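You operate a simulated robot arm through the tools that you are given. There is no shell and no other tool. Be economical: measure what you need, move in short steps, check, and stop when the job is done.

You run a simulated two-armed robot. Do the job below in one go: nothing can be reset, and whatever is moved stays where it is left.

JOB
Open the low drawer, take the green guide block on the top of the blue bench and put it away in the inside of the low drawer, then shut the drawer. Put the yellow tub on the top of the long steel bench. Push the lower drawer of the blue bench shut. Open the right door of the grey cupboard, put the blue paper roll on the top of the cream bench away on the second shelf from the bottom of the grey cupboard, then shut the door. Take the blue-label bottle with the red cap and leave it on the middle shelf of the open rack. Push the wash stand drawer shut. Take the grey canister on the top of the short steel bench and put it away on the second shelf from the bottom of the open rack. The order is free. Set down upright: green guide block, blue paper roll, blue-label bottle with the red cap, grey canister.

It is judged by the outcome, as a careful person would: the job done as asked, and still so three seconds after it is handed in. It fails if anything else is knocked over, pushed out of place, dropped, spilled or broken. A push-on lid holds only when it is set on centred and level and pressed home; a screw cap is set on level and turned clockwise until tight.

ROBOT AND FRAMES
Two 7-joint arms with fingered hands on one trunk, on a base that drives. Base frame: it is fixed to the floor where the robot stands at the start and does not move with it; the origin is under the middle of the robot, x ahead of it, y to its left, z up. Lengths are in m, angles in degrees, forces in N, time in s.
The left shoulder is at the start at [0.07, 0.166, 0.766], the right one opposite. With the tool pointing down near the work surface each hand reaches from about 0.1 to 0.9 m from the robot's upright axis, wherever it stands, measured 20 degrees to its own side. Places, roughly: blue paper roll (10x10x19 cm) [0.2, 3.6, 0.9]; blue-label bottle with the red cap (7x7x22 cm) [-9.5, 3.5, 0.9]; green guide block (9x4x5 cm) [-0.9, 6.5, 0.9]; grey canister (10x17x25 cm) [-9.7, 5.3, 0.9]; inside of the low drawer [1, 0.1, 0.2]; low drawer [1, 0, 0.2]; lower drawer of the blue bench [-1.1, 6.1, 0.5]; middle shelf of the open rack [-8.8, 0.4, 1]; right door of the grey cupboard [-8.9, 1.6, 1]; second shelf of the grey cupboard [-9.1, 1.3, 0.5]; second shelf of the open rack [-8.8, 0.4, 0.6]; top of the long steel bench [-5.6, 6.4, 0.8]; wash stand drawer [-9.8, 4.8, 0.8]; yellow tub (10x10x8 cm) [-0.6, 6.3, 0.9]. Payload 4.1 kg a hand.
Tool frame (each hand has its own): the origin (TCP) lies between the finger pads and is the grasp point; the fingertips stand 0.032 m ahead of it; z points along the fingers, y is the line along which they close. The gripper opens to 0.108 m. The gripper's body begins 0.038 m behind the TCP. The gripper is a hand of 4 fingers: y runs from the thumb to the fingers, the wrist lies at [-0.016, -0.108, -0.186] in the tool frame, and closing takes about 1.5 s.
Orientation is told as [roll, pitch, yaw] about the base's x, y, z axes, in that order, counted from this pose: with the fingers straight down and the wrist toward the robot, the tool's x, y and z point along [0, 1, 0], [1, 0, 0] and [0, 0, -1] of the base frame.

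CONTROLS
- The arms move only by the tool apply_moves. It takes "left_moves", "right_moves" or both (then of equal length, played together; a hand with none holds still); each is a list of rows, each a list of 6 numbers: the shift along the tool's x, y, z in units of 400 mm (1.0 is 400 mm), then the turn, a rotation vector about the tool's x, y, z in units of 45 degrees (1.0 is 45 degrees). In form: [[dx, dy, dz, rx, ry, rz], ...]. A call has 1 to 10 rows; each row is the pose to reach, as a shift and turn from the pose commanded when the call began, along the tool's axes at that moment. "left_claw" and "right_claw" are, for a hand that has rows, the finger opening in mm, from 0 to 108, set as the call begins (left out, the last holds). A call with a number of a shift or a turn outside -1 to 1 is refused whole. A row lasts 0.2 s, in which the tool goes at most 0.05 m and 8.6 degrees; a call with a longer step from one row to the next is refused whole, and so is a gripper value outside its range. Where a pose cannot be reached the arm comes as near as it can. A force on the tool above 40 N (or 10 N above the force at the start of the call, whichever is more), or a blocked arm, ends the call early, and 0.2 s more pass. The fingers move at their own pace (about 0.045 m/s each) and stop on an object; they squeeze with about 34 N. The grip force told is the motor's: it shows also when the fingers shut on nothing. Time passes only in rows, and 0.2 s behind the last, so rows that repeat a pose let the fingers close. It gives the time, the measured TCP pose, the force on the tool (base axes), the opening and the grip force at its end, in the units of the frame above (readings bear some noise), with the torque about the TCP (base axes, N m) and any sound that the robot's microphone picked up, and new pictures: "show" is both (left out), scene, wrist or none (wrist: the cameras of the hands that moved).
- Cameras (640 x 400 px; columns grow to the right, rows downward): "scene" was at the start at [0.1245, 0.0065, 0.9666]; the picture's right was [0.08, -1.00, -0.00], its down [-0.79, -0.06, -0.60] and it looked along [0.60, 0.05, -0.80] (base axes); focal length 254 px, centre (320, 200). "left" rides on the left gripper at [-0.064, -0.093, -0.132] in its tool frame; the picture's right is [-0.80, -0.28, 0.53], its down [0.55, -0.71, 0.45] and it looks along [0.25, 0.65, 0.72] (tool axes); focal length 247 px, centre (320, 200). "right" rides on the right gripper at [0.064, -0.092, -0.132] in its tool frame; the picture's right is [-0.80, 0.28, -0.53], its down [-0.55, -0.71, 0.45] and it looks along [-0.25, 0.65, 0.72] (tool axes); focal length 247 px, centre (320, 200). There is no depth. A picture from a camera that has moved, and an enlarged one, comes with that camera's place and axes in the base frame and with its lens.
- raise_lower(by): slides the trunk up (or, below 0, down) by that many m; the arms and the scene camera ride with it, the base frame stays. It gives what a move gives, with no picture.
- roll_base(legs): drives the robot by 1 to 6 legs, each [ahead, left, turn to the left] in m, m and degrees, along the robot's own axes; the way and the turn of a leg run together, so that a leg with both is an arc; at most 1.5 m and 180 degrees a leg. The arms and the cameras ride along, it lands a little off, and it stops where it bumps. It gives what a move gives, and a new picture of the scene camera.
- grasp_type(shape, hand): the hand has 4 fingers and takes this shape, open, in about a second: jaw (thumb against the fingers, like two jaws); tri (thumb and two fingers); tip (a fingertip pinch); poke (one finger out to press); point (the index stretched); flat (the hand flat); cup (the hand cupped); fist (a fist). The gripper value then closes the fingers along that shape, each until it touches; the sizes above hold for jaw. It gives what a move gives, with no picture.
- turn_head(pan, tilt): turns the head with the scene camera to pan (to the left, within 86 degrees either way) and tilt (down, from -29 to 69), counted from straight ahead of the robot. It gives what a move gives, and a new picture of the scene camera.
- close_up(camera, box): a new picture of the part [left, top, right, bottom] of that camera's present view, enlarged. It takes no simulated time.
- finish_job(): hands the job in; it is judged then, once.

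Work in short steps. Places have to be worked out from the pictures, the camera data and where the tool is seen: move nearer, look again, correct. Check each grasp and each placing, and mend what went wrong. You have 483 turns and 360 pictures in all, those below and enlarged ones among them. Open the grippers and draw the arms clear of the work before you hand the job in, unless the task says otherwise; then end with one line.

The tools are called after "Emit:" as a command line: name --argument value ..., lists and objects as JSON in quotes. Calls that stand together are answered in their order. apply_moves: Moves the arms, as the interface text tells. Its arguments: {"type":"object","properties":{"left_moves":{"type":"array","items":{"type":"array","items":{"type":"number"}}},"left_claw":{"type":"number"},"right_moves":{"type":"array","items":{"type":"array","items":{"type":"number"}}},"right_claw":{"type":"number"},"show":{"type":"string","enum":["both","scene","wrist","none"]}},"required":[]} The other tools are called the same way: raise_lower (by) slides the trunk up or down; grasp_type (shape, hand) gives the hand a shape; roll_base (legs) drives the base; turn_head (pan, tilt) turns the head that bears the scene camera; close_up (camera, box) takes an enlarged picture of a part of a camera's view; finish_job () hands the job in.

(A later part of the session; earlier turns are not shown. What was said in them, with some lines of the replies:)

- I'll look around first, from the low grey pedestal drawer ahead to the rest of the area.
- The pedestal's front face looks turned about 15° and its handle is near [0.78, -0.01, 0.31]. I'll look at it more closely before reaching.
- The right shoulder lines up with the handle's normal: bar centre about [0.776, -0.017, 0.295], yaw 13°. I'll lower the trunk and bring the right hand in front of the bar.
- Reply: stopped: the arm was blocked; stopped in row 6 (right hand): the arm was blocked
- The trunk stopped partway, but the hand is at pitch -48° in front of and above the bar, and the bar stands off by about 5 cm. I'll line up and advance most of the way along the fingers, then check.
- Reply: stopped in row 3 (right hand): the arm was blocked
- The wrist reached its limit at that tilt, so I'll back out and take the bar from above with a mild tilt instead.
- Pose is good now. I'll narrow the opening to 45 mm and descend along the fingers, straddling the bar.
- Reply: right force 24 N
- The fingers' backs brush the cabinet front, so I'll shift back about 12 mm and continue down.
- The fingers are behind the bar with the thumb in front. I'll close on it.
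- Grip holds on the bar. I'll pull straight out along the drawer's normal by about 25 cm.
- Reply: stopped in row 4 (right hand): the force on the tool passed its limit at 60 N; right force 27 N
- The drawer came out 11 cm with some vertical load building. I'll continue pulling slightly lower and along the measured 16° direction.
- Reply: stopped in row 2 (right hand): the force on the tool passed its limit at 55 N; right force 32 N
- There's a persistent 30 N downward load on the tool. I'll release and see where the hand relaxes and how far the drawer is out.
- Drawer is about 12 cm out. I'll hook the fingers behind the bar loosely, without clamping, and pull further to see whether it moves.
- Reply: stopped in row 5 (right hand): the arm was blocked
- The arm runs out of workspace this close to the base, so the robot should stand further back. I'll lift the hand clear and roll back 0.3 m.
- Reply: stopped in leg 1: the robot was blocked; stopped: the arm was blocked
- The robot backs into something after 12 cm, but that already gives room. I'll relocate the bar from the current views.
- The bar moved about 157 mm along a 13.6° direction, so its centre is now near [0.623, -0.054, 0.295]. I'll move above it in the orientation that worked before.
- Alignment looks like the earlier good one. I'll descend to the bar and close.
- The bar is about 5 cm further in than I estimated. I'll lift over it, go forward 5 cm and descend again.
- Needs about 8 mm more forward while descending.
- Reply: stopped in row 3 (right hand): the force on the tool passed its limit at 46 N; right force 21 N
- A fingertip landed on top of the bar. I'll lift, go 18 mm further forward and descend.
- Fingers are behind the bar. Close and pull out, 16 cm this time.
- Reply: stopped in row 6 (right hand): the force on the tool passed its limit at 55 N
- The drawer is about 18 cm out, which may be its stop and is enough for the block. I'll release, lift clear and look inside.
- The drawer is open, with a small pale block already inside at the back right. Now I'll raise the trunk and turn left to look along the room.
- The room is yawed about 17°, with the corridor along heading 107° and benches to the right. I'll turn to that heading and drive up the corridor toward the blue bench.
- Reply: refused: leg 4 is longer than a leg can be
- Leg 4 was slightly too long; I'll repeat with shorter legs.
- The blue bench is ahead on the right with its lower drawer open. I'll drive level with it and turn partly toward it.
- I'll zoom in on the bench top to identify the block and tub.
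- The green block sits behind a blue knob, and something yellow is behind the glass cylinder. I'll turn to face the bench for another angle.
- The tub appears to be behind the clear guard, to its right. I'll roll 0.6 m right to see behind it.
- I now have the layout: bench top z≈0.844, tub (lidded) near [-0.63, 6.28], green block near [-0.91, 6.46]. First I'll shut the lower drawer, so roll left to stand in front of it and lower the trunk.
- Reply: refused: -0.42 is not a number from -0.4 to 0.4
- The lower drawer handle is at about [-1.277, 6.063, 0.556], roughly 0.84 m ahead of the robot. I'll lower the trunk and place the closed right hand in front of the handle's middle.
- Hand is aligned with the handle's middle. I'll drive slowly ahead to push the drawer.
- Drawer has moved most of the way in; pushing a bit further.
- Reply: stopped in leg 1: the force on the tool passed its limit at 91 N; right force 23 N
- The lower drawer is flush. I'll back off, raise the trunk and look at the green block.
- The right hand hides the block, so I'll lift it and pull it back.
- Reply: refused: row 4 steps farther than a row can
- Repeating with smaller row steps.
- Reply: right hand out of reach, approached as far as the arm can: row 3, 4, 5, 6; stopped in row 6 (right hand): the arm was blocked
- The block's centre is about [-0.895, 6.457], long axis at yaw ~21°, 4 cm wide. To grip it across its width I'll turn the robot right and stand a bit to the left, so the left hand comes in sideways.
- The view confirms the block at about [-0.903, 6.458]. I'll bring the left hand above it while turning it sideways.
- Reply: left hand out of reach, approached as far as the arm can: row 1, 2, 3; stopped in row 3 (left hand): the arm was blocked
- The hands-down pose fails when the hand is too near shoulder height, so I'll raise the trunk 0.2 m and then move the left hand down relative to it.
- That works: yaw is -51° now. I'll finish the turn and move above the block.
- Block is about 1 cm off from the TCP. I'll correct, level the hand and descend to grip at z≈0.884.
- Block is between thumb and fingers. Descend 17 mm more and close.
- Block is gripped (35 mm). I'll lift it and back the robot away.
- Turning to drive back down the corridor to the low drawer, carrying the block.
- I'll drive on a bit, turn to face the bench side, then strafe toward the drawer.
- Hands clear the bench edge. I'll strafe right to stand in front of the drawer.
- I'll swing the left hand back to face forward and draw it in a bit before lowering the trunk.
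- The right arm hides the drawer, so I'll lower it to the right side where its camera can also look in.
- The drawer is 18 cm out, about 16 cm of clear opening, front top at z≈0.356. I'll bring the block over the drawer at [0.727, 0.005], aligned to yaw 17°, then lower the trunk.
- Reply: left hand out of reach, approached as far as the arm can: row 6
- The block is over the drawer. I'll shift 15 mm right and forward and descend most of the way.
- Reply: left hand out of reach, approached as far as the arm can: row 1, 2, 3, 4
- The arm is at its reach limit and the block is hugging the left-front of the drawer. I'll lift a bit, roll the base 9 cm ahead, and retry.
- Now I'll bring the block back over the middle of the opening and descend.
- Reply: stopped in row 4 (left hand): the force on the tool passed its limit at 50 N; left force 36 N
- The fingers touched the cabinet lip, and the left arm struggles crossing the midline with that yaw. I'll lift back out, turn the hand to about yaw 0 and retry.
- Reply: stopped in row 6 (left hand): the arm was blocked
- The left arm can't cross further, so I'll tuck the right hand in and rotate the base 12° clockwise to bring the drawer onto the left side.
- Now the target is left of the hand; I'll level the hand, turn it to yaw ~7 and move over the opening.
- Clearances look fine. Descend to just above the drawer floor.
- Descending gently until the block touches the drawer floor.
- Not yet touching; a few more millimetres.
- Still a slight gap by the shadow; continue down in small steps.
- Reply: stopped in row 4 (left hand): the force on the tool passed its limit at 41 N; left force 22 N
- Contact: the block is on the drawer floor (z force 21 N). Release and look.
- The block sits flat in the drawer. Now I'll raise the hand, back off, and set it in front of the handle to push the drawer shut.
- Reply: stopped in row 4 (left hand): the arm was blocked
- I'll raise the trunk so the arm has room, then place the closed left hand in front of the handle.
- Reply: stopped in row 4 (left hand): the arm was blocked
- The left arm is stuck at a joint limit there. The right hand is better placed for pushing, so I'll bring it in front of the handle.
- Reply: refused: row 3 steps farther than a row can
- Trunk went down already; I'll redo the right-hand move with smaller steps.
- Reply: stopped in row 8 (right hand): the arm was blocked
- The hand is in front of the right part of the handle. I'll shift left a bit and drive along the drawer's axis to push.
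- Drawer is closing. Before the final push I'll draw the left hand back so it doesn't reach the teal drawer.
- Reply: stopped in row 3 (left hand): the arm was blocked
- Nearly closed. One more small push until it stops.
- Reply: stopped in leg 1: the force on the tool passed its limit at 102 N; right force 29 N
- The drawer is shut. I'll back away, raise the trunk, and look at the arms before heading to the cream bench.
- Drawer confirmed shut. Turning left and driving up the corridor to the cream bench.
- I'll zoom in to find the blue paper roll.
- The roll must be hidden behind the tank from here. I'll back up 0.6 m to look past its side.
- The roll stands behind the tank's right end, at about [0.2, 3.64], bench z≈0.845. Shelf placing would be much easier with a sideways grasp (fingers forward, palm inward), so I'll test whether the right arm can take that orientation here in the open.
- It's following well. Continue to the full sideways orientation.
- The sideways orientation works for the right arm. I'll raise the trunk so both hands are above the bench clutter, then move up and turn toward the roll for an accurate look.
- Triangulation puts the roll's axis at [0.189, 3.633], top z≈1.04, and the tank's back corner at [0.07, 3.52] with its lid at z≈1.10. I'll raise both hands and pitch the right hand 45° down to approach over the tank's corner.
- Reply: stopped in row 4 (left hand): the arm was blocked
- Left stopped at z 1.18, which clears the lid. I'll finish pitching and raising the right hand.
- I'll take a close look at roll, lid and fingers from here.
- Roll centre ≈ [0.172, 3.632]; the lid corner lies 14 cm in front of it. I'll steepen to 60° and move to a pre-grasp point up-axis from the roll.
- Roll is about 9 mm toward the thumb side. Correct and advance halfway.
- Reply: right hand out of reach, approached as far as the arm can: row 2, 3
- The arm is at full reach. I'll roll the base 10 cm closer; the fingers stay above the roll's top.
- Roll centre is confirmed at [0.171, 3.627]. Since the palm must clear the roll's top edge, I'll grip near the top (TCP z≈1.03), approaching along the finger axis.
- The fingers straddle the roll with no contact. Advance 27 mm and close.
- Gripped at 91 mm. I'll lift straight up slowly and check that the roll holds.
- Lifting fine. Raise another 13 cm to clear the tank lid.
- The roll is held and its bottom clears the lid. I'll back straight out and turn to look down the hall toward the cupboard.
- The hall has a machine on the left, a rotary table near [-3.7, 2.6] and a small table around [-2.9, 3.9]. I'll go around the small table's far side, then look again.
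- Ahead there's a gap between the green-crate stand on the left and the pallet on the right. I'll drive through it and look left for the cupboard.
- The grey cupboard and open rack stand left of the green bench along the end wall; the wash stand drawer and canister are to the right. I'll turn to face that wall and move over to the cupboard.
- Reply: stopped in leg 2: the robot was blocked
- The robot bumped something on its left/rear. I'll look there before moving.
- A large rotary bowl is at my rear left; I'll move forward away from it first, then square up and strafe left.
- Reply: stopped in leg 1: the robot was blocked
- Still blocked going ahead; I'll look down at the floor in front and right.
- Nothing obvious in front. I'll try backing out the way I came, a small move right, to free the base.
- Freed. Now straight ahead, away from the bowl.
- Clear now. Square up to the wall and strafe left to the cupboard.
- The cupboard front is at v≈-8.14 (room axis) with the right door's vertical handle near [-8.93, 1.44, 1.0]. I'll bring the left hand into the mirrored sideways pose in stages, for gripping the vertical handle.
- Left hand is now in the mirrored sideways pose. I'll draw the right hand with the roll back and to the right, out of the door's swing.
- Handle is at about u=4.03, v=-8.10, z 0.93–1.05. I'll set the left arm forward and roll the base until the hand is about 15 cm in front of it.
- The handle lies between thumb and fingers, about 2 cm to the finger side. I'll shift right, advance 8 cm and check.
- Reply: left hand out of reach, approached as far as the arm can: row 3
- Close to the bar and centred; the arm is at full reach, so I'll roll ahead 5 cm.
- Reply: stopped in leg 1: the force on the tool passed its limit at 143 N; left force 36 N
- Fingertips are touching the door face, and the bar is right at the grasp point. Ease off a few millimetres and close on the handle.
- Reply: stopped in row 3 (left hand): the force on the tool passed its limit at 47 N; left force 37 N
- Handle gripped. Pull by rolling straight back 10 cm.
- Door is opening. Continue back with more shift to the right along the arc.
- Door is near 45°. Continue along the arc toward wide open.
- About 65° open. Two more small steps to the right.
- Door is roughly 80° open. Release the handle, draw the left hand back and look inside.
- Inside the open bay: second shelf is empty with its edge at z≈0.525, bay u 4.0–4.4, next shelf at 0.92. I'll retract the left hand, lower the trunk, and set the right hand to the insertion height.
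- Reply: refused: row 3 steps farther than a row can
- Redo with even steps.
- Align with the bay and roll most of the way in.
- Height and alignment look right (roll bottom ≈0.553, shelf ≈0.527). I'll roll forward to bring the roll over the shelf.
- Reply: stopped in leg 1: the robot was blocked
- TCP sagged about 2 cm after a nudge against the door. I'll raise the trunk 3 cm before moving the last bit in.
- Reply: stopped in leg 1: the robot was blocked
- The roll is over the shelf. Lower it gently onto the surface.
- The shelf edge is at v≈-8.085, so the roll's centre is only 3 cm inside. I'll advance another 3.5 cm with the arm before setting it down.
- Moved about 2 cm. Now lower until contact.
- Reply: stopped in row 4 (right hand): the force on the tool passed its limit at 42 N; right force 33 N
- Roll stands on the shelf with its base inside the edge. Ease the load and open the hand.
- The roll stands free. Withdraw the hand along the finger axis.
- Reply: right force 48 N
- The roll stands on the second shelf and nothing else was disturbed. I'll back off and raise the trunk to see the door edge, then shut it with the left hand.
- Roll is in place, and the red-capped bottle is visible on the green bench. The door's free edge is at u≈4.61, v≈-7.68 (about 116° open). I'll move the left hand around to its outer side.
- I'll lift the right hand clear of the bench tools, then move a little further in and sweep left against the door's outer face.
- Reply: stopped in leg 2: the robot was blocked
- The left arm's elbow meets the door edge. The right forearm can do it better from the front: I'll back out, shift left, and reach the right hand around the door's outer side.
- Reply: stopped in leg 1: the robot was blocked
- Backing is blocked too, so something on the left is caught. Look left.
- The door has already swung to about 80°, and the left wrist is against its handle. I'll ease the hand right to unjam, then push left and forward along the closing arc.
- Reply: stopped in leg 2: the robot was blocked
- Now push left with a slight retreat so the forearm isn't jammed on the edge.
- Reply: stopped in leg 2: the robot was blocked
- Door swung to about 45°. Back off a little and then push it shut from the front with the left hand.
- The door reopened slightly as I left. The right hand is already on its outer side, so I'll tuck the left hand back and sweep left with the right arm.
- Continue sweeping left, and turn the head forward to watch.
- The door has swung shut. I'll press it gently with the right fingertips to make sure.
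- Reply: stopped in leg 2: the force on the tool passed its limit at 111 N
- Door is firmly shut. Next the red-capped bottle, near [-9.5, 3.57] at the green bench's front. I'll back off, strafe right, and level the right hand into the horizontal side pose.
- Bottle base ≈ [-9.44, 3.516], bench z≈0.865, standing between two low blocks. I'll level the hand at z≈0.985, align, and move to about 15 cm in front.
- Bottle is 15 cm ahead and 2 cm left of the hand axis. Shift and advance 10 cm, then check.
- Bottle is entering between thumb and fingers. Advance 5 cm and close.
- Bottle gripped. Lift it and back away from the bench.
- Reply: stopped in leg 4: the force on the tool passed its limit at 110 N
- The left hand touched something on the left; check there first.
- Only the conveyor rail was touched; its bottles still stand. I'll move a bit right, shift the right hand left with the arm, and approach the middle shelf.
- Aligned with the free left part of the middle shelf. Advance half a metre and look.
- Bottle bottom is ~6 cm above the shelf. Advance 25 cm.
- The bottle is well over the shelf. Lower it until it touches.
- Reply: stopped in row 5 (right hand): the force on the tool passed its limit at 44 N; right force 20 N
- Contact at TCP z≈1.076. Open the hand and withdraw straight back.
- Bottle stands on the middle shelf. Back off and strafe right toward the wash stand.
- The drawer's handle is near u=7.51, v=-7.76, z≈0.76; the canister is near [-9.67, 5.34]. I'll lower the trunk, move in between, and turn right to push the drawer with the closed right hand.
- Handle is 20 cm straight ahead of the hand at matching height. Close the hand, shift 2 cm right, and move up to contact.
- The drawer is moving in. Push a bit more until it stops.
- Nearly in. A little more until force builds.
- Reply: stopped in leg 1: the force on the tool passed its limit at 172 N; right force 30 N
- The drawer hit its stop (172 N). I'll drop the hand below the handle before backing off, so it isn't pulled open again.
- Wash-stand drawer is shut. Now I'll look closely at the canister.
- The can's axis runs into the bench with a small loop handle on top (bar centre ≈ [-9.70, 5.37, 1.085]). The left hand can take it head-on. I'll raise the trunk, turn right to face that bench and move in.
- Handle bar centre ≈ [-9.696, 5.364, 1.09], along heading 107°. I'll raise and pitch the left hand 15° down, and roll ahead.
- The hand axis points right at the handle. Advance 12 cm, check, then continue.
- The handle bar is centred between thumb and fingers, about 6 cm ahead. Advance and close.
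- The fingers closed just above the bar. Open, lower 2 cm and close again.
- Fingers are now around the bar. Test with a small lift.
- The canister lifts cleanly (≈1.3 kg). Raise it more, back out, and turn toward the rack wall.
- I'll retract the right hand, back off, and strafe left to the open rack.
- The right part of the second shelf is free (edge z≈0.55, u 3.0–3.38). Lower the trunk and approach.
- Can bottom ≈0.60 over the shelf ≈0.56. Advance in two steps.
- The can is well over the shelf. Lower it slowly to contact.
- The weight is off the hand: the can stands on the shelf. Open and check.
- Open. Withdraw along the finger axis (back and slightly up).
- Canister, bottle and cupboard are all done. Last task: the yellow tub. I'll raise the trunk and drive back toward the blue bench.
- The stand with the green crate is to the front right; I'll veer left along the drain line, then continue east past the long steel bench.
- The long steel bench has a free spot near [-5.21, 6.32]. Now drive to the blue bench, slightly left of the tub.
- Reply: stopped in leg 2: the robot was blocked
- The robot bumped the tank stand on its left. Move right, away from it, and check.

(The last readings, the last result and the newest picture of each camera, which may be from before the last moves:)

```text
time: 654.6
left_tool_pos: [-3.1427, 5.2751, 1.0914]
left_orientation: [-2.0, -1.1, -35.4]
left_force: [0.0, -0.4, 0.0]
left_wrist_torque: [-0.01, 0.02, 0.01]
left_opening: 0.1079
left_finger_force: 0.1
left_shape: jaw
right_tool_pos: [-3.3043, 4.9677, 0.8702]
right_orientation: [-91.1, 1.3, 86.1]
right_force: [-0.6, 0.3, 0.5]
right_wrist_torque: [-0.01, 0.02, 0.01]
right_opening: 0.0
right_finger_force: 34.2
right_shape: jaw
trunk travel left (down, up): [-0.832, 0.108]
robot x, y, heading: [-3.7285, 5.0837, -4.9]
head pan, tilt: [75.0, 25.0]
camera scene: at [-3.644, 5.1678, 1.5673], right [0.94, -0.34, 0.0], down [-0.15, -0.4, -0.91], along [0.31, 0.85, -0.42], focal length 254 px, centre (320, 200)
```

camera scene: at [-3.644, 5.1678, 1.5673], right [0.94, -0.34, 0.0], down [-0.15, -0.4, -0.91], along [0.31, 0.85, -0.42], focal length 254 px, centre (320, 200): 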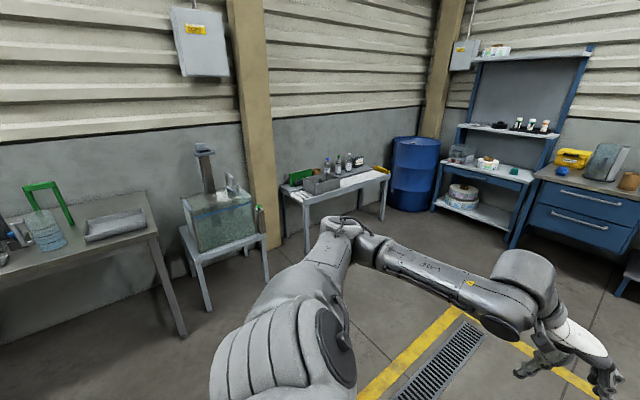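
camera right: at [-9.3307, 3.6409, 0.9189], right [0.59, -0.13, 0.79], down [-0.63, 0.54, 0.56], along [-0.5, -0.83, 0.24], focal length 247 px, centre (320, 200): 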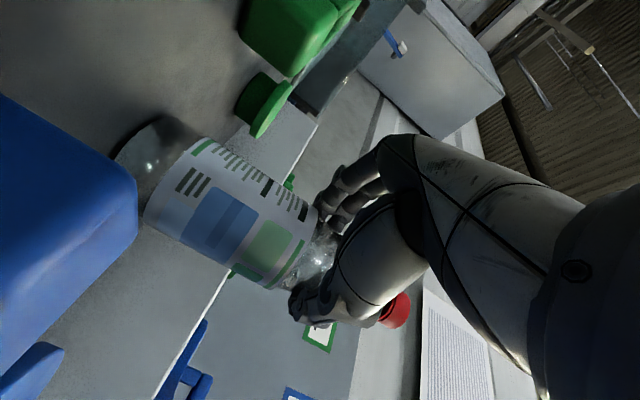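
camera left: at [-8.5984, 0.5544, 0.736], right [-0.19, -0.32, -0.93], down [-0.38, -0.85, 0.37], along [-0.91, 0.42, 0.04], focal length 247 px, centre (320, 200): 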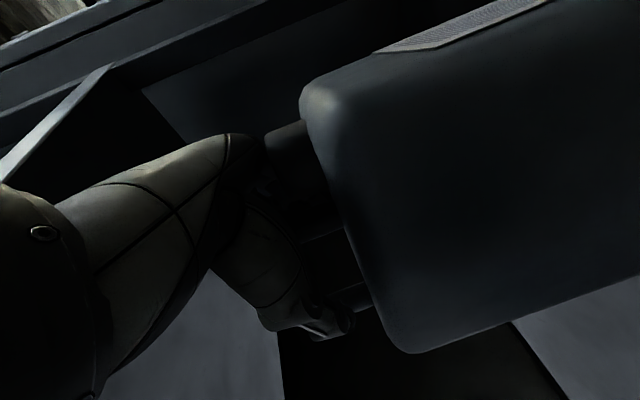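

The tank and stand look undisturbed. Continue to the blue bench on a wider path.

Emit:
roll_base --legs '[[1.3, 0.1, 0], [0.2, 0.95, 0], [0, 0.2, 0]]'

Emit:
turn_head --pan 0 --tilt 25

```text
time: 667.0
left_tool_pos: [-1.5374, 6.3871, 1.0925]
left_orientation: [-1.7, -1.2, -35.2]
left_force: [-0.3, -0.1, 0.1]
left_wrist_torque: [-0.01, -0.03, 0.03]
left_opening: 0.1075
left_finger_force: 0.0
left_shape: jaw
right_tool_pos: [-1.6972, 6.0791, 0.8721]
right_orientation: [-91.4, 1.3, 86.4]
right_force: [-0.6, 0.3, 0.0]
right_wrist_torque: [0.0, -0.02, 0.02]
right_opening: 0.0001
right_finger_force: 34.7
right_shape: jaw
trunk travel left (down, up): [-0.832, 0.108]
robot x, y, heading: [-2.1206, 6.1929, -4.8]
head pan, tilt: [75.0, 25.0]
camera scene: at [-2.0397, 6.2768, 1.5677], right [0.94, -0.34, 0.0], down [-0.14, -0.4, -0.91], along [0.31, 0.85, -0.42], focal length 254 px, centre (320, 200)
```

scene: 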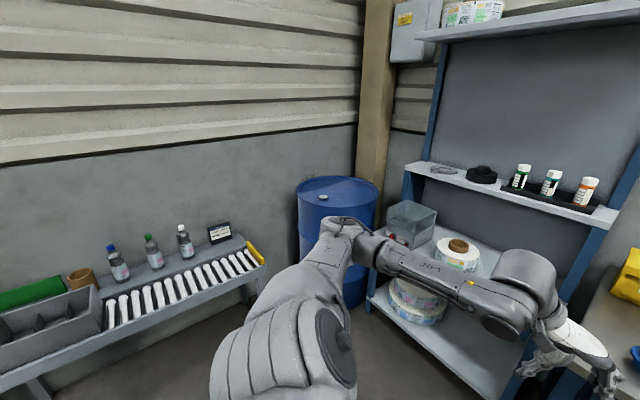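

```text
time: 668.5
left_tool_pos: [-1.5363, 6.3889, 1.0902]
left_orientation: [-2.0, -1.2, -35.2]
left_force: [-0.5, 0.1, -0.3]
left_wrist_torque: [0.01, 0.06, -0.01]
left_opening: 0.1077
left_finger_force: 0.0
left_shape: jaw
right_tool_pos: [-1.695, 6.0796, 0.8719]
right_orientation: [-91.2, 1.4, 86.6]
right_force: [0.1, -0.1, 0.3]
right_wrist_torque: [-0.01, 0.03, 0.01]
right_opening: 0.0002
right_finger_force: 33.7
right_shape: jaw
trunk travel left (down, up): [-0.832, 0.108]
robot x, y, heading: [-2.1175, 6.1957, -4.9]
head pan, tilt: [0.0, 25.0]
camera scene: at [-1.9767, 6.1836, 1.5675], right [-0.08, -1.0, 0.0], down [-0.42, 0.03, -0.91], along [0.9, -0.07, -0.42], focal length 254 px, centre (320, 200)
```

scene: 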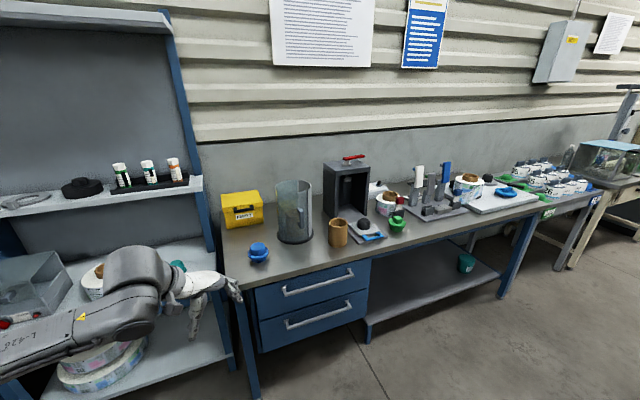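

Raise the right hand to clear the bench, turn the left hand to yaw -50, and move in.

Emit:
apply_moves --right_moves '[[-0.1, 0, -0.02, 0, 0, 0], [-0.2, 0, -0.04, 0, 0, 0], [-0.3, 0, -0.06, 0, 0, 0], [-0.4, 0, -0.08, 0, 0, 0]]' --left_moves '[[0, 0, 0, 0, 0, 0.1], [0, 0, 0, 0, 0, 0.2], [0, 0, 0, 0, 0, 0.3], [0, 0, 0, 0, 0, 0.33]]' --show "none"

Emit:
roll_base --legs '[[0.45, 0.1, 0]]'

Emit:
close_up --camera "scene" --box '[200, 140, 440, 300]'

```text
time: 669.5
left_tool_pos: [-1.5349, 6.3875, 1.0906]
left_orientation: [-1.5, -1.6, -50.1]
left_force: [-0.2, -0.1, 0.2]
left_wrist_torque: [-0.01, 0.03, 0.0]
left_opening: 0.1077
left_finger_force: 0.0
left_shape: jaw
right_tool_pos: [-1.7309, 6.0862, 1.031]
right_orientation: [-91.2, 1.4, 86.6]
right_force: [0.5, -0.8, 0.5]
right_wrist_torque: [0.03, 0.01, 0.05]
right_opening: 0.0001
right_finger_force: 33.7
right_shape: jaw
trunk travel left (down, up): [-0.832, 0.108]
robot x, y, heading: [-2.1209, 6.1934, -4.8]
head pan, tilt: [0.0, 25.0]
```

```text
time: 672.2
left_tool_pos: [-1.0798, 6.4498, 1.0913]
left_orientation: [-1.6, -1.7, -50.1]
left_force: [0.0, -0.1, 0.0]
left_wrist_torque: [0.0, 0.01, 0.0]
left_opening: 0.1077
left_finger_force: 0.1
left_shape: jaw
right_tool_pos: [-1.2742, 6.148, 1.0307]
right_orientation: [-91.2, 1.3, 86.4]
right_force: [1.0, -0.1, -0.2]
right_wrist_torque: [-0.01, -0.04, -0.03]
right_opening: 0.0
right_finger_force: 33.6
right_shape: jaw
trunk travel left (down, up): [-0.832, 0.108]
robot x, y, heading: [-1.6612, 6.2538, -4.8]
head pan, tilt: [0.0, 25.0]
camera scene: at [-1.5196, 6.2458, 1.5675], right [-0.08, -1.0, 0.0], down [-0.42, 0.04, -0.91], along [0.9, -0.08, -0.42], focal length 254 px, centre (320, 200)
```

scene: 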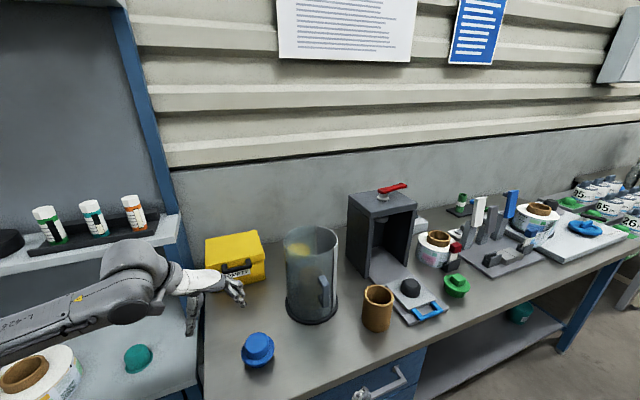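

```text
2.50 times, centred on (320, 220) of scene
camera zoom: at [-1.5196, 6.2458, 1.5675], right [-0.08, -1.0, 0.0], down [-0.42, 0.04, -0.91], along [0.9, -0.08, -0.42], focal length 634 px, centre (320, 150)
```

zoom: 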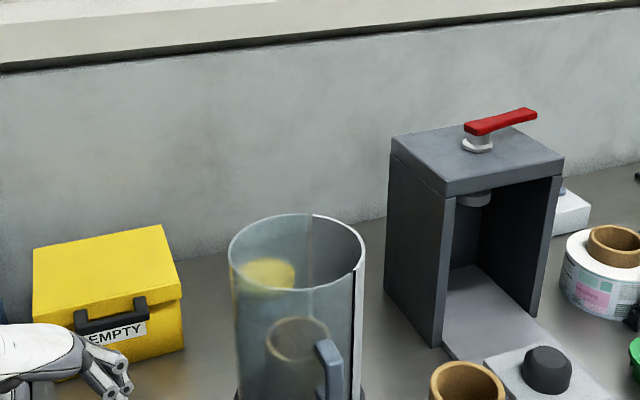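

Tub centre confirmed near [-0.63, 6.265]; I'll roll 20 cm closer and reach over between the box and the guard.

Emit:
roll_base --legs '[[0.2, 0, 0]]'

Emit:
apply_moves --left_moves '[[0.03, 0.1, 0, 0, 0, 0], [0.06, 0.2, 0, 0, 0, 0], [0.09, 0.3, 0, 0, 0, 0], [0.12, 0.4, 0, 0, 0, 0], [0.145, 0.5, 0, 0, 0, 0], [0.17, 0.6, 0, 0, 0, 0]]' --show "wrist"

```text
time: 673.8
left_tool_pos: [-0.8804, 6.4323, 1.0908]
left_orientation: [-1.4, -1.7, -50.1]
left_force: [0.1, 0.2, 0.4]
left_wrist_torque: [0.0, 0.01, 0.0]
left_opening: 0.108
left_finger_force: 0.0
left_shape: jaw
right_tool_pos: [-1.0762, 6.1299, 1.0311]
right_orientation: [-91.2, 1.4, 86.4]
right_force: [0.1, -1.1, -0.9]
right_wrist_torque: [-0.01, -0.01, -0.02]
right_opening: 0.0002
right_finger_force: 34.1
right_shape: jaw
trunk travel left (down, up): [-0.832, 0.108]
robot x, y, heading: [-1.4656, 6.2391, -4.8]
head pan, tilt: [0.0, 25.0]
camera scene: at [-1.3221, 6.2291, 1.5676], right [-0.08, -1.0, 0.0], down [-0.42, 0.04, -0.91], along [0.9, -0.08, -0.42], focal length 254 px, centre (320, 200)
```

scene: 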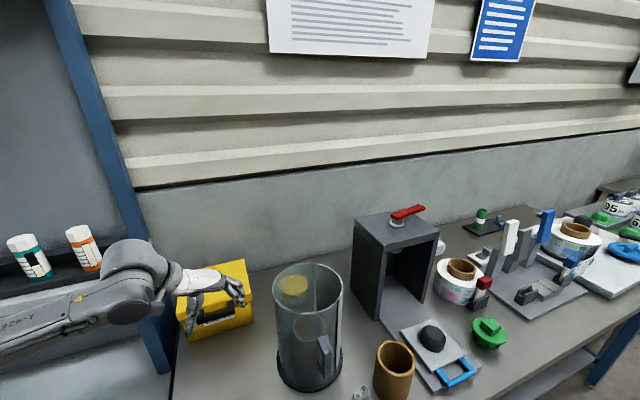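

```text
time: 675.2
left_tool_pos: [-0.6743, 6.2923, 1.095]
left_orientation: [-1.5, -1.5, -49.9]
left_force: [-0.1, -0.7, -0.8]
left_wrist_torque: [0.03, 0.01, 0.0]
left_opening: 0.1079
left_finger_force: 0.0
left_shape: jaw
right_tool_pos: [-1.0732, 6.1295, 1.0292]
right_orientation: [-91.1, 1.2, 86.5]
right_force: [0.2, 0.0, -0.6]
right_wrist_torque: [-0.03, -0.01, 0.02]
right_opening: 0.0
right_finger_force: 34.1
right_shape: jaw
trunk travel left (down, up): [-0.832, 0.108]
robot x, y, heading: [-1.4616, 6.2395, -4.8]
head pan, tilt: [0.0, 25.0]
camera left: at [-0.7823, 6.327, 1.2258], right [-0.8, -0.31, -0.52], down [-0.03, 0.88, -0.48], along [0.61, -0.36, -0.71], focal length 247 px, centre (320, 200)
```

left: 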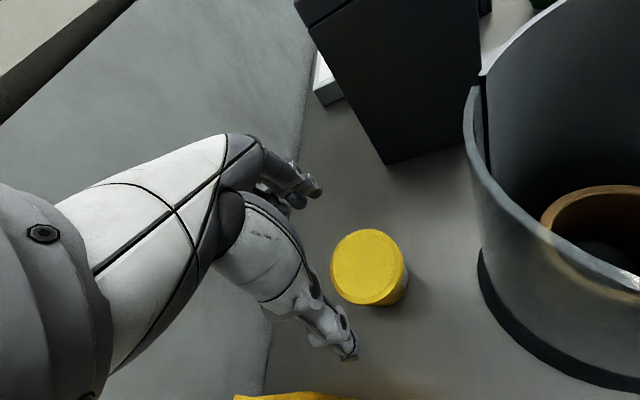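

The tub is in clear view: centre [-0.637, 6.268], lid ≈9.5 cm. Centre over it and descend to just above the lid.

Emit:
apply_moves --left_moves '[[0.016, 0.053, 0, 0, 0, 0], [0.032, 0.106, 0.03, 0, 0, 0], [0.032, 0.106, 0.13, 0, 0, 0], [0.032, 0.106, 0.22, 0, 0, 0]]' --show "wrist"

```text
time: 676.2
left_tool_pos: [-0.636, 6.2649, 1.0091]
left_orientation: [-1.4, -1.5, -50.0]
left_force: [0.5, 0.2, -0.1]
left_wrist_torque: [0.0, 0.01, 0.02]
left_opening: 0.1076
left_finger_force: 0.0
left_shape: jaw
right_tool_pos: [-1.0745, 6.1291, 1.031]
right_orientation: [-91.0, 1.2, 86.3]
right_force: [-0.1, -0.2, 0.0]
right_wrist_torque: [0.02, -0.01, 0.01]
right_opening: 0.0
right_finger_force: 34.0
right_shape: jaw
trunk travel left (down, up): [-0.832, 0.108]
robot x, y, heading: [-1.4639, 6.242, -4.8]
head pan, tilt: [0.0, 25.0]
camera left: at [-0.7451, 6.3001, 1.1396], right [-0.79, -0.31, -0.52], down [-0.03, 0.88, -0.48], along [0.61, -0.37, -0.71], focal length 247 px, centre (320, 200)
```

left: 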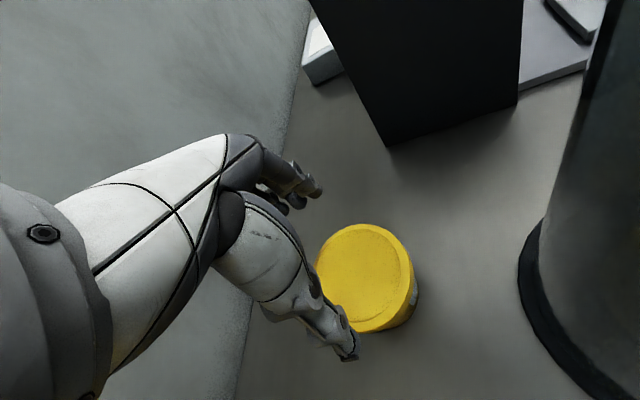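

Well centred. Descend around the tub, watching force.

Emit:
apply_moves --left_moves '[[0, -0.015, 0.06, 0, 0, 0], [0, -0.015, 0.12, 0, 0, 0], [0, -0.015, 0.17, 0, 0, 0], [0, -0.015, 0.22, 0, 0, 0], [0, -0.015, 0.265, 0, 0, 0]]' --show "wrist"

```text
time: 677.4
left_tool_pos: [-0.6435, 6.2636, 0.9126]
left_orientation: [-1.1, -2.2, -50.2]
left_force: [1.8, -3.9, 34.3]
left_wrist_torque: [-0.69, -0.41, -0.03]
left_opening: 0.1078
left_finger_force: 0.1
left_shape: jaw
right_tool_pos: [-1.0801, 6.1301, 1.0336]
right_orientation: [-91.5, 1.1, 86.4]
right_force: [0.0, 0.5, 0.1]
right_wrist_torque: [0.04, 0.0, 0.0]
right_opening: 0.0001
right_finger_force: 33.7
right_shape: jaw
trunk travel left (down, up): [-0.832, 0.108]
robot x, y, heading: [-1.4649, 6.2401, -4.9]
head pan, tilt: [0.0, 25.0]
camera left: at [-0.7537, 6.2993, 1.0412], right [-0.79, -0.32, -0.53], down [-0.03, 0.87, -0.49], along [0.61, -0.37, -0.7], focal length 247 px, centre (320, 200)
```

left: 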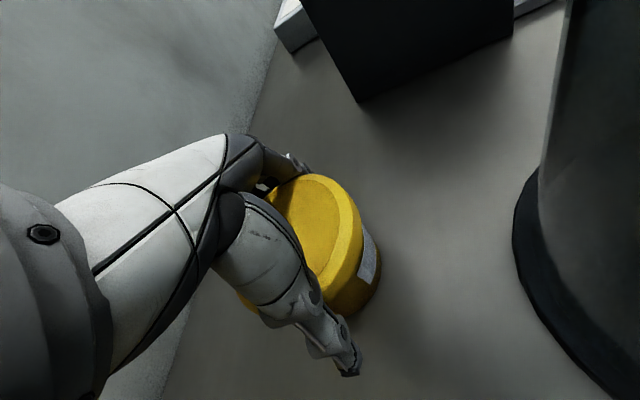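

Palm is touching the lid. Ease up 3 mm and close on the tub.

Emit:
apply_moves --left_moves '[[0, 0, -0.012, 0, 0, 0], [0, 0, -0.012, 0, 0, 0], [0, 0, -0.012, 0, 0, 0], [0, 0, -0.012, 0, 0, 0]]' --left_claw 75 --show "wrist"

```text
time: 678.4
left_tool_pos: [-0.6443, 6.2661, 0.9106]
left_orientation: [-1.5, -1.8, -50.1]
left_force: [-0.2, -5.6, 19.9]
left_wrist_torque: [-0.62, -0.79, -0.21]
left_opening: 0.0744
left_finger_force: 33.9
left_shape: jaw
right_tool_pos: [-1.0772, 6.1297, 1.0311]
right_orientation: [-91.2, 1.3, 86.4]
right_force: [-0.7, 0.2, 0.4]
right_wrist_torque: [-0.02, 0.01, 0.0]
right_opening: 0.0
right_finger_force: 33.7
right_shape: jaw
trunk travel left (down, up): [-0.832, 0.108]
robot x, y, heading: [-1.4646, 6.2385, -4.9]
head pan, tilt: [0.0, 25.0]
camera left: at [-0.7532, 6.3011, 1.0401], right [-0.79, -0.31, -0.52], down [-0.03, 0.88, -0.48], along [0.61, -0.37, -0.7], focal length 247 px, centre (320, 200)
```

left: 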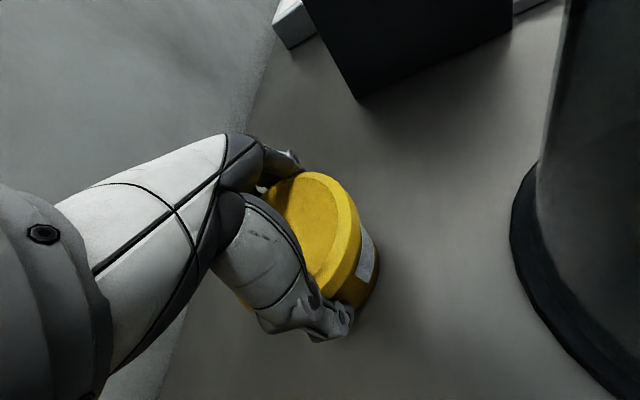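

It reads a firm grip at 74 mm. Squeeze a bit more and lift slightly to test.

Emit:
apply_moves --left_moves '[[0, 0, 0, 0, 0, 0], [0, 0, 0, 0, 0, 0], [0, 0, 0, 0, 0, 0], [0, 0, -0.03, 0, 0, 0], [0, 0, -0.07, 0, 0, 0], [0, 0, -0.12, 0, 0, 0]]' --left_claw 50 --show "wrist"

```text
time: 679.8
left_tool_pos: [-0.6413, 6.2681, 0.9545]
left_orientation: [-1.6, -1.5, -50.1]
left_force: [0.1, 0.0, -3.8]
left_wrist_torque: [-0.01, 0.05, 0.02]
left_opening: 0.0744
left_finger_force: 34.1
left_shape: jaw
right_tool_pos: [-1.075, 6.1307, 1.0326]
right_orientation: [-91.0, 1.3, 86.5]
right_force: [0.6, 0.5, 0.1]
right_wrist_torque: [-0.03, 0.03, 0.01]
right_opening: 0.0
right_finger_force: 34.2
right_shape: jaw
trunk travel left (down, up): [-0.832, 0.108]
robot x, y, heading: [-1.4606, 6.2412, -4.9]
head pan, tilt: [0.0, 25.0]
camera left: at [-0.7498, 6.3038, 1.0848], right [-0.8, -0.31, -0.52], down [-0.03, 0.88, -0.48], along [0.61, -0.37, -0.71], focal length 247 px, centre (320, 200)
```

left: 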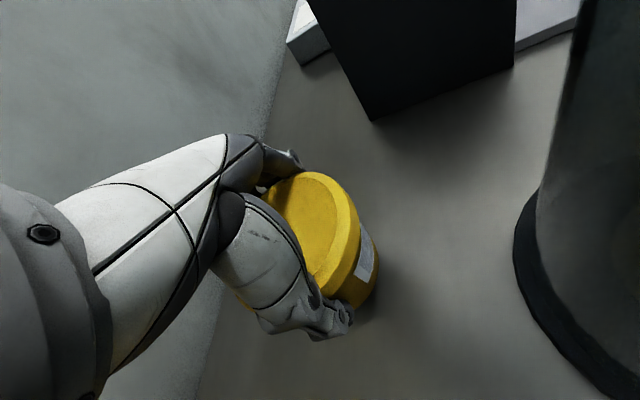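

Tub is held. Lift with arm and trunk, then retrace the path back out between box and guard.

Emit:
apply_moves --left_moves '[[0, 0, -0.08, 0, 0, 0], [0, 0, -0.16, 0, 0, 0], [0, 0, -0.24, 0, 0, 0], [0, 0, -0.3, 0, 0, 0]]' --show "none"

Emit:
raise_lower --by 0.1

Emit:
apply_moves --left_moves '[[-0.03, -0.1, 0, 0, 0, 0], [-0.06, -0.2, 0, 0, 0, 0], [-0.09, -0.3, 0, 0, 0, 0], [-0.12, -0.4, 0, 0, 0, 0], [-0.145, -0.5, 0, 0, 0, 0], [-0.17, -0.6, 0, 0, 0, 0], [-0.2, -0.7, 0, 0, 0, 0]]' --show "scene"

```text
time: 680.8
left_tool_pos: [-0.641, 6.2722, 1.0751]
left_orientation: [-1.5, -1.6, -50.1]
left_force: [-1.0, -0.3, -3.4]
left_wrist_torque: [-0.03, 0.02, 0.01]
left_opening: 0.0743
left_finger_force: 33.9
left_shape: jaw
right_tool_pos: [-1.0754, 6.1307, 1.0304]
right_orientation: [-91.1, 1.3, 86.4]
right_force: [-0.1, 0.1, -0.3]
right_wrist_torque: [0.0, 0.01, 0.04]
right_opening: 0.0
right_finger_force: 33.9
right_shape: jaw
trunk travel left (down, up): [-0.832, 0.108]
robot x, y, heading: [-1.4671, 6.2396, -5.0]
head pan, tilt: [0.0, 25.0]
```

```text
time: 682.1
left_tool_pos: [-0.6404, 6.2733, 1.1742]
left_orientation: [-1.6, -1.6, -50.2]
left_force: [-0.7, -0.6, -3.2]
left_wrist_torque: [0.02, 0.01, 0.02]
left_opening: 0.0743
left_finger_force: 33.8
left_shape: jaw
right_tool_pos: [-1.0742, 6.1301, 1.1309]
right_orientation: [-91.0, 1.3, 86.5]
right_force: [0.0, 0.9, 0.3]
right_wrist_torque: [0.01, 0.02, -0.04]
right_opening: 0.0002
right_finger_force: 33.8
right_shape: jaw
trunk travel left (down, up): [-0.932, 0.008]
robot x, y, heading: [-1.4649, 6.2433, -4.7]
head pan, tilt: [0.0, 25.0]
```

```text
time: 683.7
left_tool_pos: [-0.8857, 6.4378, 1.1705]
left_orientation: [-1.5, -1.8, -50.0]
left_force: [-0.1, 1.0, -2.7]
left_wrist_torque: [0.0, 0.0, 0.0]
left_opening: 0.0737
left_finger_force: 34.6
left_shape: jaw
right_tool_pos: [-1.0767, 6.1323, 1.1326]
right_orientation: [-91.3, 1.3, 86.3]
right_force: [-0.3, 0.6, -0.6]
right_wrist_torque: [0.02, -0.01, -0.03]
right_opening: 0.0
right_finger_force: 34.6
right_shape: jaw
trunk travel left (down, up): [-0.932, 0.008]
robot x, y, heading: [-1.466, 6.2407, -4.9]
head pan, tilt: [0.0, 25.0]
camera scene: at [-1.324, 6.2316, 1.6677], right [-0.08, -1.0, 0.0], down [-0.42, 0.03, -0.91], along [0.9, -0.08, -0.42], focal length 254 px, centre (320, 200)
```

scene: 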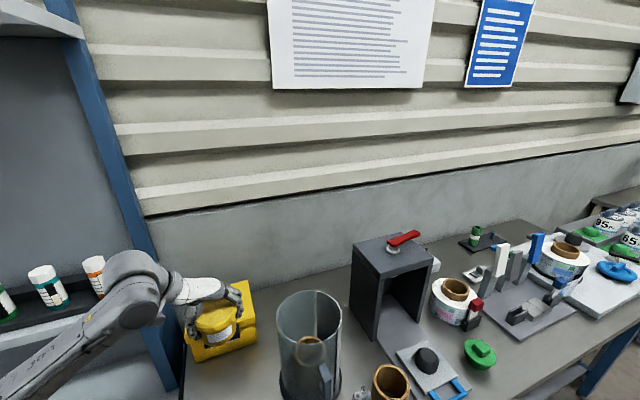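

Tub is clear. Back out, go around the tank stand, and drive back west to the long steel bench.

Emit:
roll_base --legs '[[-0.7, 0, 0], [0, -1.2, 0], [-1.4, -0.15, 0], [-1.1, -0.1, 0], [0, 0, 112]]'

Emit:
turn_head --pan 10 --tilt 28

```text
time: 709.7
left_tool_pos: [-5.165, 5.5279, 1.1706]
left_orientation: [-1.5, -1.7, 61.2]
left_force: [0.5, 0.4, -2.3]
left_wrist_torque: [-0.04, 0.0, -0.02]
left_opening: 0.0734
left_finger_force: 33.9
left_shape: jaw
right_tool_pos: [-4.8092, 5.4596, 1.1326]
right_orientation: [-91.1, 1.3, -162.4]
right_force: [0.8, 0.4, 0.2]
right_wrist_torque: [-0.02, -0.02, -0.02]
right_opening: 0.0
right_finger_force: 34.4
right_shape: jaw
trunk travel left (down, up): [-0.932, 0.008]
robot x, y, heading: [-4.7763, 5.0579, 106.4]
head pan, tilt: [0.0, 25.0]
camera scene: at [-4.8095, 5.1866, 1.6693], right [0.96, 0.28, 0.0], down [0.12, -0.4, -0.91], along [-0.26, 0.87, -0.42], focal length 254 px, centre (320, 200)
```

scene: 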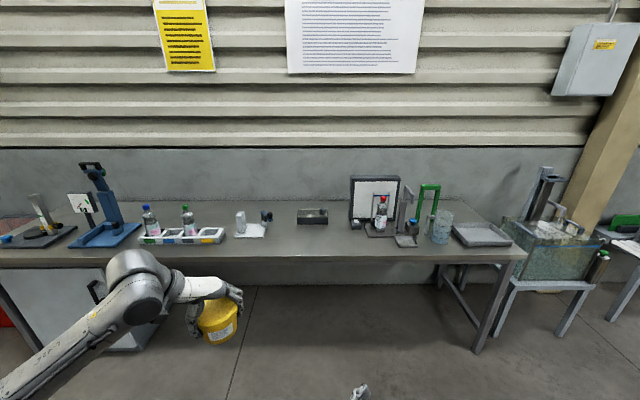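

```text
time: 710.4
left_tool_pos: [-5.1648, 5.534, 1.1679]
left_orientation: [-1.7, -1.5, 61.1]
left_force: [-0.9, -0.4, -2.3]
left_wrist_torque: [-0.03, -0.01, 0.0]
left_opening: 0.0736
left_finger_force: 34.0
left_shape: jaw
right_tool_pos: [-4.8111, 5.4652, 1.1302]
right_orientation: [-90.9, 1.4, -162.4]
right_force: [0.2, 0.1, 0.1]
right_wrist_torque: [0.0, 0.01, 0.01]
right_opening: 0.0001
right_finger_force: 34.1
right_shape: jaw
trunk travel left (down, up): [-0.932, 0.008]
robot x, y, heading: [-4.7714, 5.0605, 106.6]
head pan, tilt: [10.0, 28.0]
camera scene: at [-4.8235, 5.1796, 1.6646], right [0.9, 0.44, 0.0], down [0.21, -0.42, -0.89], along [-0.39, 0.79, -0.46], focal length 254 px, centre (320, 200)
```

scene: 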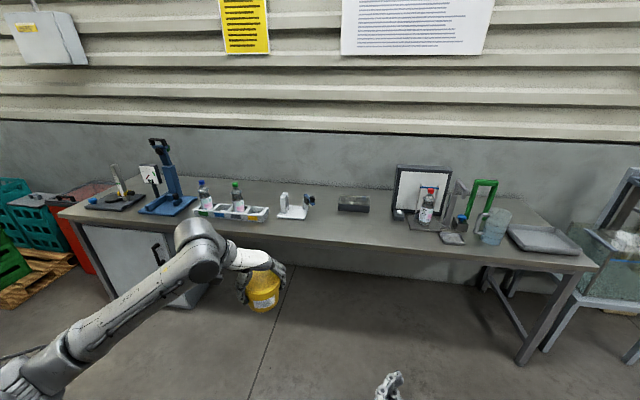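

There's a wide free area in front of the black wedge. Roll up to bring the tub over it.

Emit:
roll_base --legs '[[0.5, -0.19, 0], [0.27, 0, 0]]'

Emit:
close_up --camera "left" --box '[0, 0, 640, 400]'

```text
time: 715.0
left_tool_pos: [-5.1995, 6.3152, 1.167]
left_orientation: [-1.7, -1.5, 61.2]
left_force: [0.1, -0.2, -3.6]
left_wrist_torque: [0.0, -0.05, -0.04]
left_opening: 0.0734
left_finger_force: 33.9
left_shape: jaw
right_tool_pos: [-4.845, 6.2461, 1.1285]
right_orientation: [-90.9, 1.3, -162.4]
right_force: [0.2, -0.3, -0.4]
right_wrist_torque: [-0.01, 0.01, -0.01]
right_opening: 0.0001
right_finger_force: 34.6
right_shape: jaw
trunk travel left (down, up): [-0.932, 0.008]
robot x, y, heading: [-4.8049, 5.8373, 106.6]
head pan, tilt: [10.0, 28.0]
camera scene: at [-4.8595, 5.9687, 1.6628], right [0.9, 0.44, 0.0], down [0.21, -0.42, -0.88], along [-0.39, 0.79, -0.47], focal length 254 px, centre (320, 200)
```

scene: 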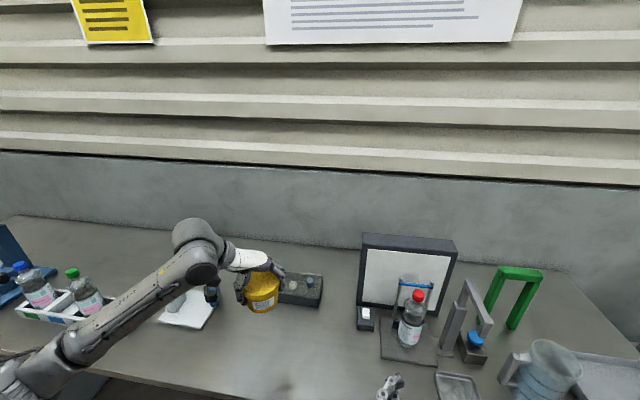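

```text
1.00 times, centred on (320, 200) of left (not enlarged: the box is as wide or as high as the picture)
camera zoom: at [-5.1931, 6.2023, 1.2973], right [0.58, -0.63, -0.51], down [-0.8, -0.35, -0.48], along [0.12, 0.69, -0.71], focal length 247 px, centre (320, 200)
```

zoom: 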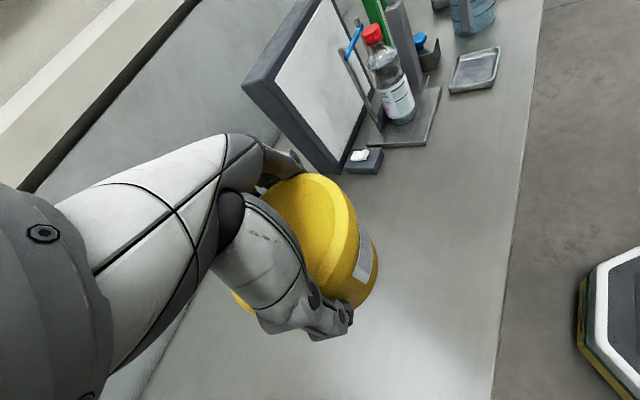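

Area below is free. Lower the tub with the arm.

Emit:
apply_moves --left_moves '[[0, 0, 0.11, 0, 0, 0], [0, 0, 0.22, 0, 0, 0], [0, 0, 0.33, 0, 0, 0], [0, 0, 0.44, 0, 0, 0], [0, 0, 0.55, 0, 0, 0]]' --show "none"

Emit:
apply_moves --left_moves '[[0, 0, 0.015, 0, 0, 0], [0, 0, 0.03, 0, 0, 0], [0, 0, 0.045, 0, 0, 0], [0, 0, 0.06, 0, 0, 0], [0, 0, 0.075, 0, 0, 0], [0, 0, 0.09, 0, 0, 0], [0, 0, 0.105, 0, 0, 0]]' --show "wrist"

```text
time: 716.2
left_tool_pos: [-5.1914, 6.3179, 0.9452]
left_orientation: [-1.8, -1.4, 61.2]
left_force: [-0.3, 0.5, -3.8]
left_wrist_torque: [-0.06, 0.0, 0.0]
left_opening: 0.0736
left_finger_force: 34.1
left_shape: jaw
right_tool_pos: [-4.844, 6.247, 1.1281]
right_orientation: [-90.8, 1.3, -162.4]
right_force: [0.4, 1.1, 0.3]
right_wrist_torque: [0.0, -0.04, 0.01]
right_opening: 0.0001
right_finger_force: 34.4
right_shape: jaw
trunk travel left (down, up): [-0.932, 0.008]
robot x, y, heading: [-4.8022, 5.8355, 106.4]
head pan, tilt: [10.0, 28.0]
```

```text
time: 717.8
left_tool_pos: [-5.1902, 6.3185, 0.9102]
left_orientation: [-1.4, -1.9, 61.0]
left_force: [-4.1, -2.7, 29.1]
left_wrist_torque: [0.46, -0.15, 0.06]
left_opening: 0.073
left_finger_force: 34.2
left_shape: jaw
right_tool_pos: [-4.8434, 6.2429, 1.1303]
right_orientation: [-91.0, 1.4, -162.4]
right_force: [0.4, -0.2, -0.3]
right_wrist_torque: [0.03, -0.02, 0.02]
right_opening: 0.0
right_finger_force: 34.2
right_shape: jaw
trunk travel left (down, up): [-0.932, 0.008]
robot x, y, heading: [-4.8024, 5.8416, 106.3]
head pan, tilt: [10.0, 28.0]
camera left: at [-5.1829, 6.2042, 1.0393], right [0.58, -0.62, -0.52], down [-0.8, -0.34, -0.48], along [0.12, 0.7, -0.7], focal length 247 px, centre (320, 200)
```

left: 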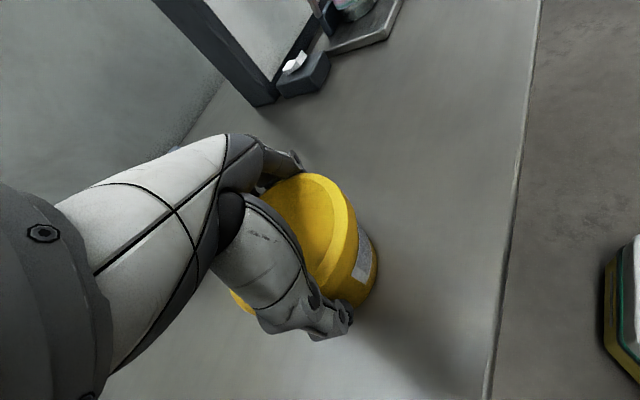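

Tub is on the bench (29 N contact). Ease, open, and lift the hand straight up.

Emit:
apply_moves --left_moves '[[0, 0, -0.01, 0, 0, 0], [0, 0, -0.01, 0, 0, 0], [0, 0, -0.01, 0, 0, 0], [0, 0, -0.01, 0, 0, 0], [0, 0, -0.01, 0, 0, 0]]' --left_claw 108 --show "none"

Emit:
apply_moves --left_moves '[[0, 0, -0.05, 0, 0, 0], [0, 0, -0.15, 0, 0, 0], [0, 0, -0.25, 0, 0, 0], [0, 0, -0.36, 0, 0, 0], [0, 0, -0.47, 0, 0, 0]]' --show "wrist"

```text
time: 719.0
left_tool_pos: [-5.188, 6.3176, 0.9117]
left_orientation: [-1.6, -1.6, 61.0]
left_force: [4.4, 6.6, 26.3]
left_wrist_torque: [0.46, -0.44, -0.01]
left_opening: 0.1074
left_finger_force: 0.1
left_shape: jaw
right_tool_pos: [-4.8432, 6.2435, 1.1294]
right_orientation: [-91.1, 1.2, -162.4]
right_force: [0.6, 0.9, -0.1]
right_wrist_torque: [-0.03, -0.02, -0.05]
right_opening: 0.0
right_finger_force: 34.4
right_shape: jaw
trunk travel left (down, up): [-0.932, 0.008]
robot x, y, heading: [-4.8075, 5.842, 106.4]
head pan, tilt: [10.0, 28.0]
```

```text
time: 720.2
left_tool_pos: [-5.1977, 6.3161, 1.096]
left_orientation: [-1.8, -1.4, 61.1]
left_force: [0.8, 0.3, 0.0]
left_wrist_torque: [0.01, -0.01, -0.01]
left_opening: 0.108
left_finger_force: 0.1
left_shape: jaw
right_tool_pos: [-4.8447, 6.2454, 1.1291]
right_orientation: [-90.9, 1.3, -162.4]
right_force: [0.9, 0.4, 0.9]
right_wrist_torque: [0.0, 0.01, -0.01]
right_opening: 0.0001
right_finger_force: 34.1
right_shape: jaw
trunk travel left (down, up): [-0.932, 0.008]
robot x, y, heading: [-4.8048, 5.8397, 106.5]
head pan, tilt: [10.0, 28.0]
camera left: at [-5.1915, 6.2033, 1.2273], right [0.58, -0.63, -0.51], down [-0.8, -0.35, -0.48], along [0.12, 0.69, -0.71], focal length 247 px, centre (320, 200)
```

left: 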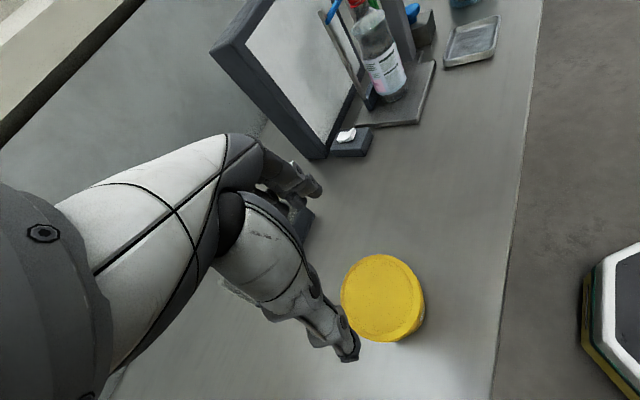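

The tub stands upright on the bench, lid on. Back away and open the right hand before handing in.

Emit:
roll_base --legs '[[-0.6, 0, 0]]'

Emit:
apply_moves --right_moves '[[0, 0, 0, 0, 0, 0], [0, 0, 0, 0, 0, 0], [0, 0, 0, 0, 0, 0], [0, 0, 0, 0, 0, 0], [0, 0, 0, 0, 0, 0]]' --right_claw 100 --show "none"

```text
time: 723.6
left_tool_pos: [-5.0322, 5.7452, 1.0945]
left_orientation: [-1.9, -1.3, 61.2]
left_force: [0.8, 0.7, -1.9]
left_wrist_torque: [-0.03, -0.03, -0.01]
left_opening: 0.1078
left_finger_force: 0.0
left_shape: jaw
right_tool_pos: [-4.6773, 5.6765, 1.1278]
right_orientation: [-90.7, 1.3, -162.3]
right_force: [-0.3, 0.3, 0.9]
right_wrist_torque: [0.02, -0.01, 0.02]
right_opening: 0.0
right_finger_force: 33.7
right_shape: jaw
trunk travel left (down, up): [-0.932, 0.008]
robot x, y, heading: [-4.6347, 5.2652, 106.5]
head pan, tilt: [10.0, 28.0]
camera scene: at [-4.6918, 5.4006, 1.6622], right [0.9, 0.45, 0.0], down [0.21, -0.42, -0.88], along [-0.39, 0.79, -0.47], focal length 254 px, centre (320, 200)
```

scene: 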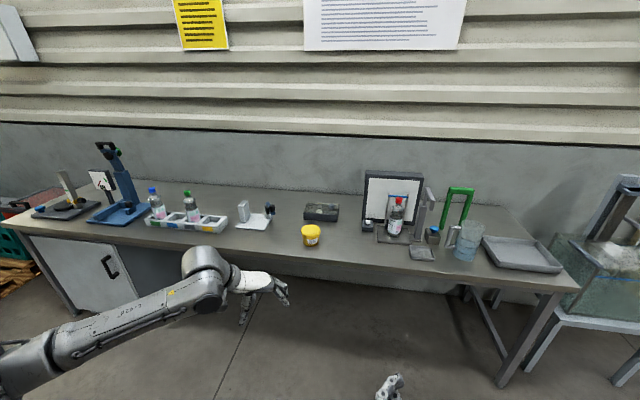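

```text
time: 724.8
left_tool_pos: [-5.0307, 5.7425, 1.0971]
left_orientation: [-1.8, -1.4, 61.2]
left_force: [0.1, -1.4, -0.2]
left_wrist_torque: [-0.02, -0.04, 0.04]
left_opening: 0.1079
left_finger_force: 0.2
left_shape: jaw
right_tool_pos: [-4.6768, 5.6745, 1.1288]
right_orientation: [-90.9, 1.2, -162.3]
right_force: [0.3, -0.1, 0.3]
right_wrist_torque: [0.05, -0.03, -0.03]
right_opening: 0.1001
right_finger_force: 0.0
right_shape: jaw
trunk travel left (down, up): [-0.932, 0.008]
robot x, y, heading: [-4.6355, 5.2657, 106.5]
head pan, tilt: [10.0, 28.0]
```

Every part is done, both hands are open, and the arms are clear of the work. Handing in.

Emit:
finish_job

```text
The job is handed in.
```

I finished every part of the job and handed it in; on the way I bumped the green-crate stand, the tank stand and the conveyor rail, and all of them looked undisturbed afterwards.
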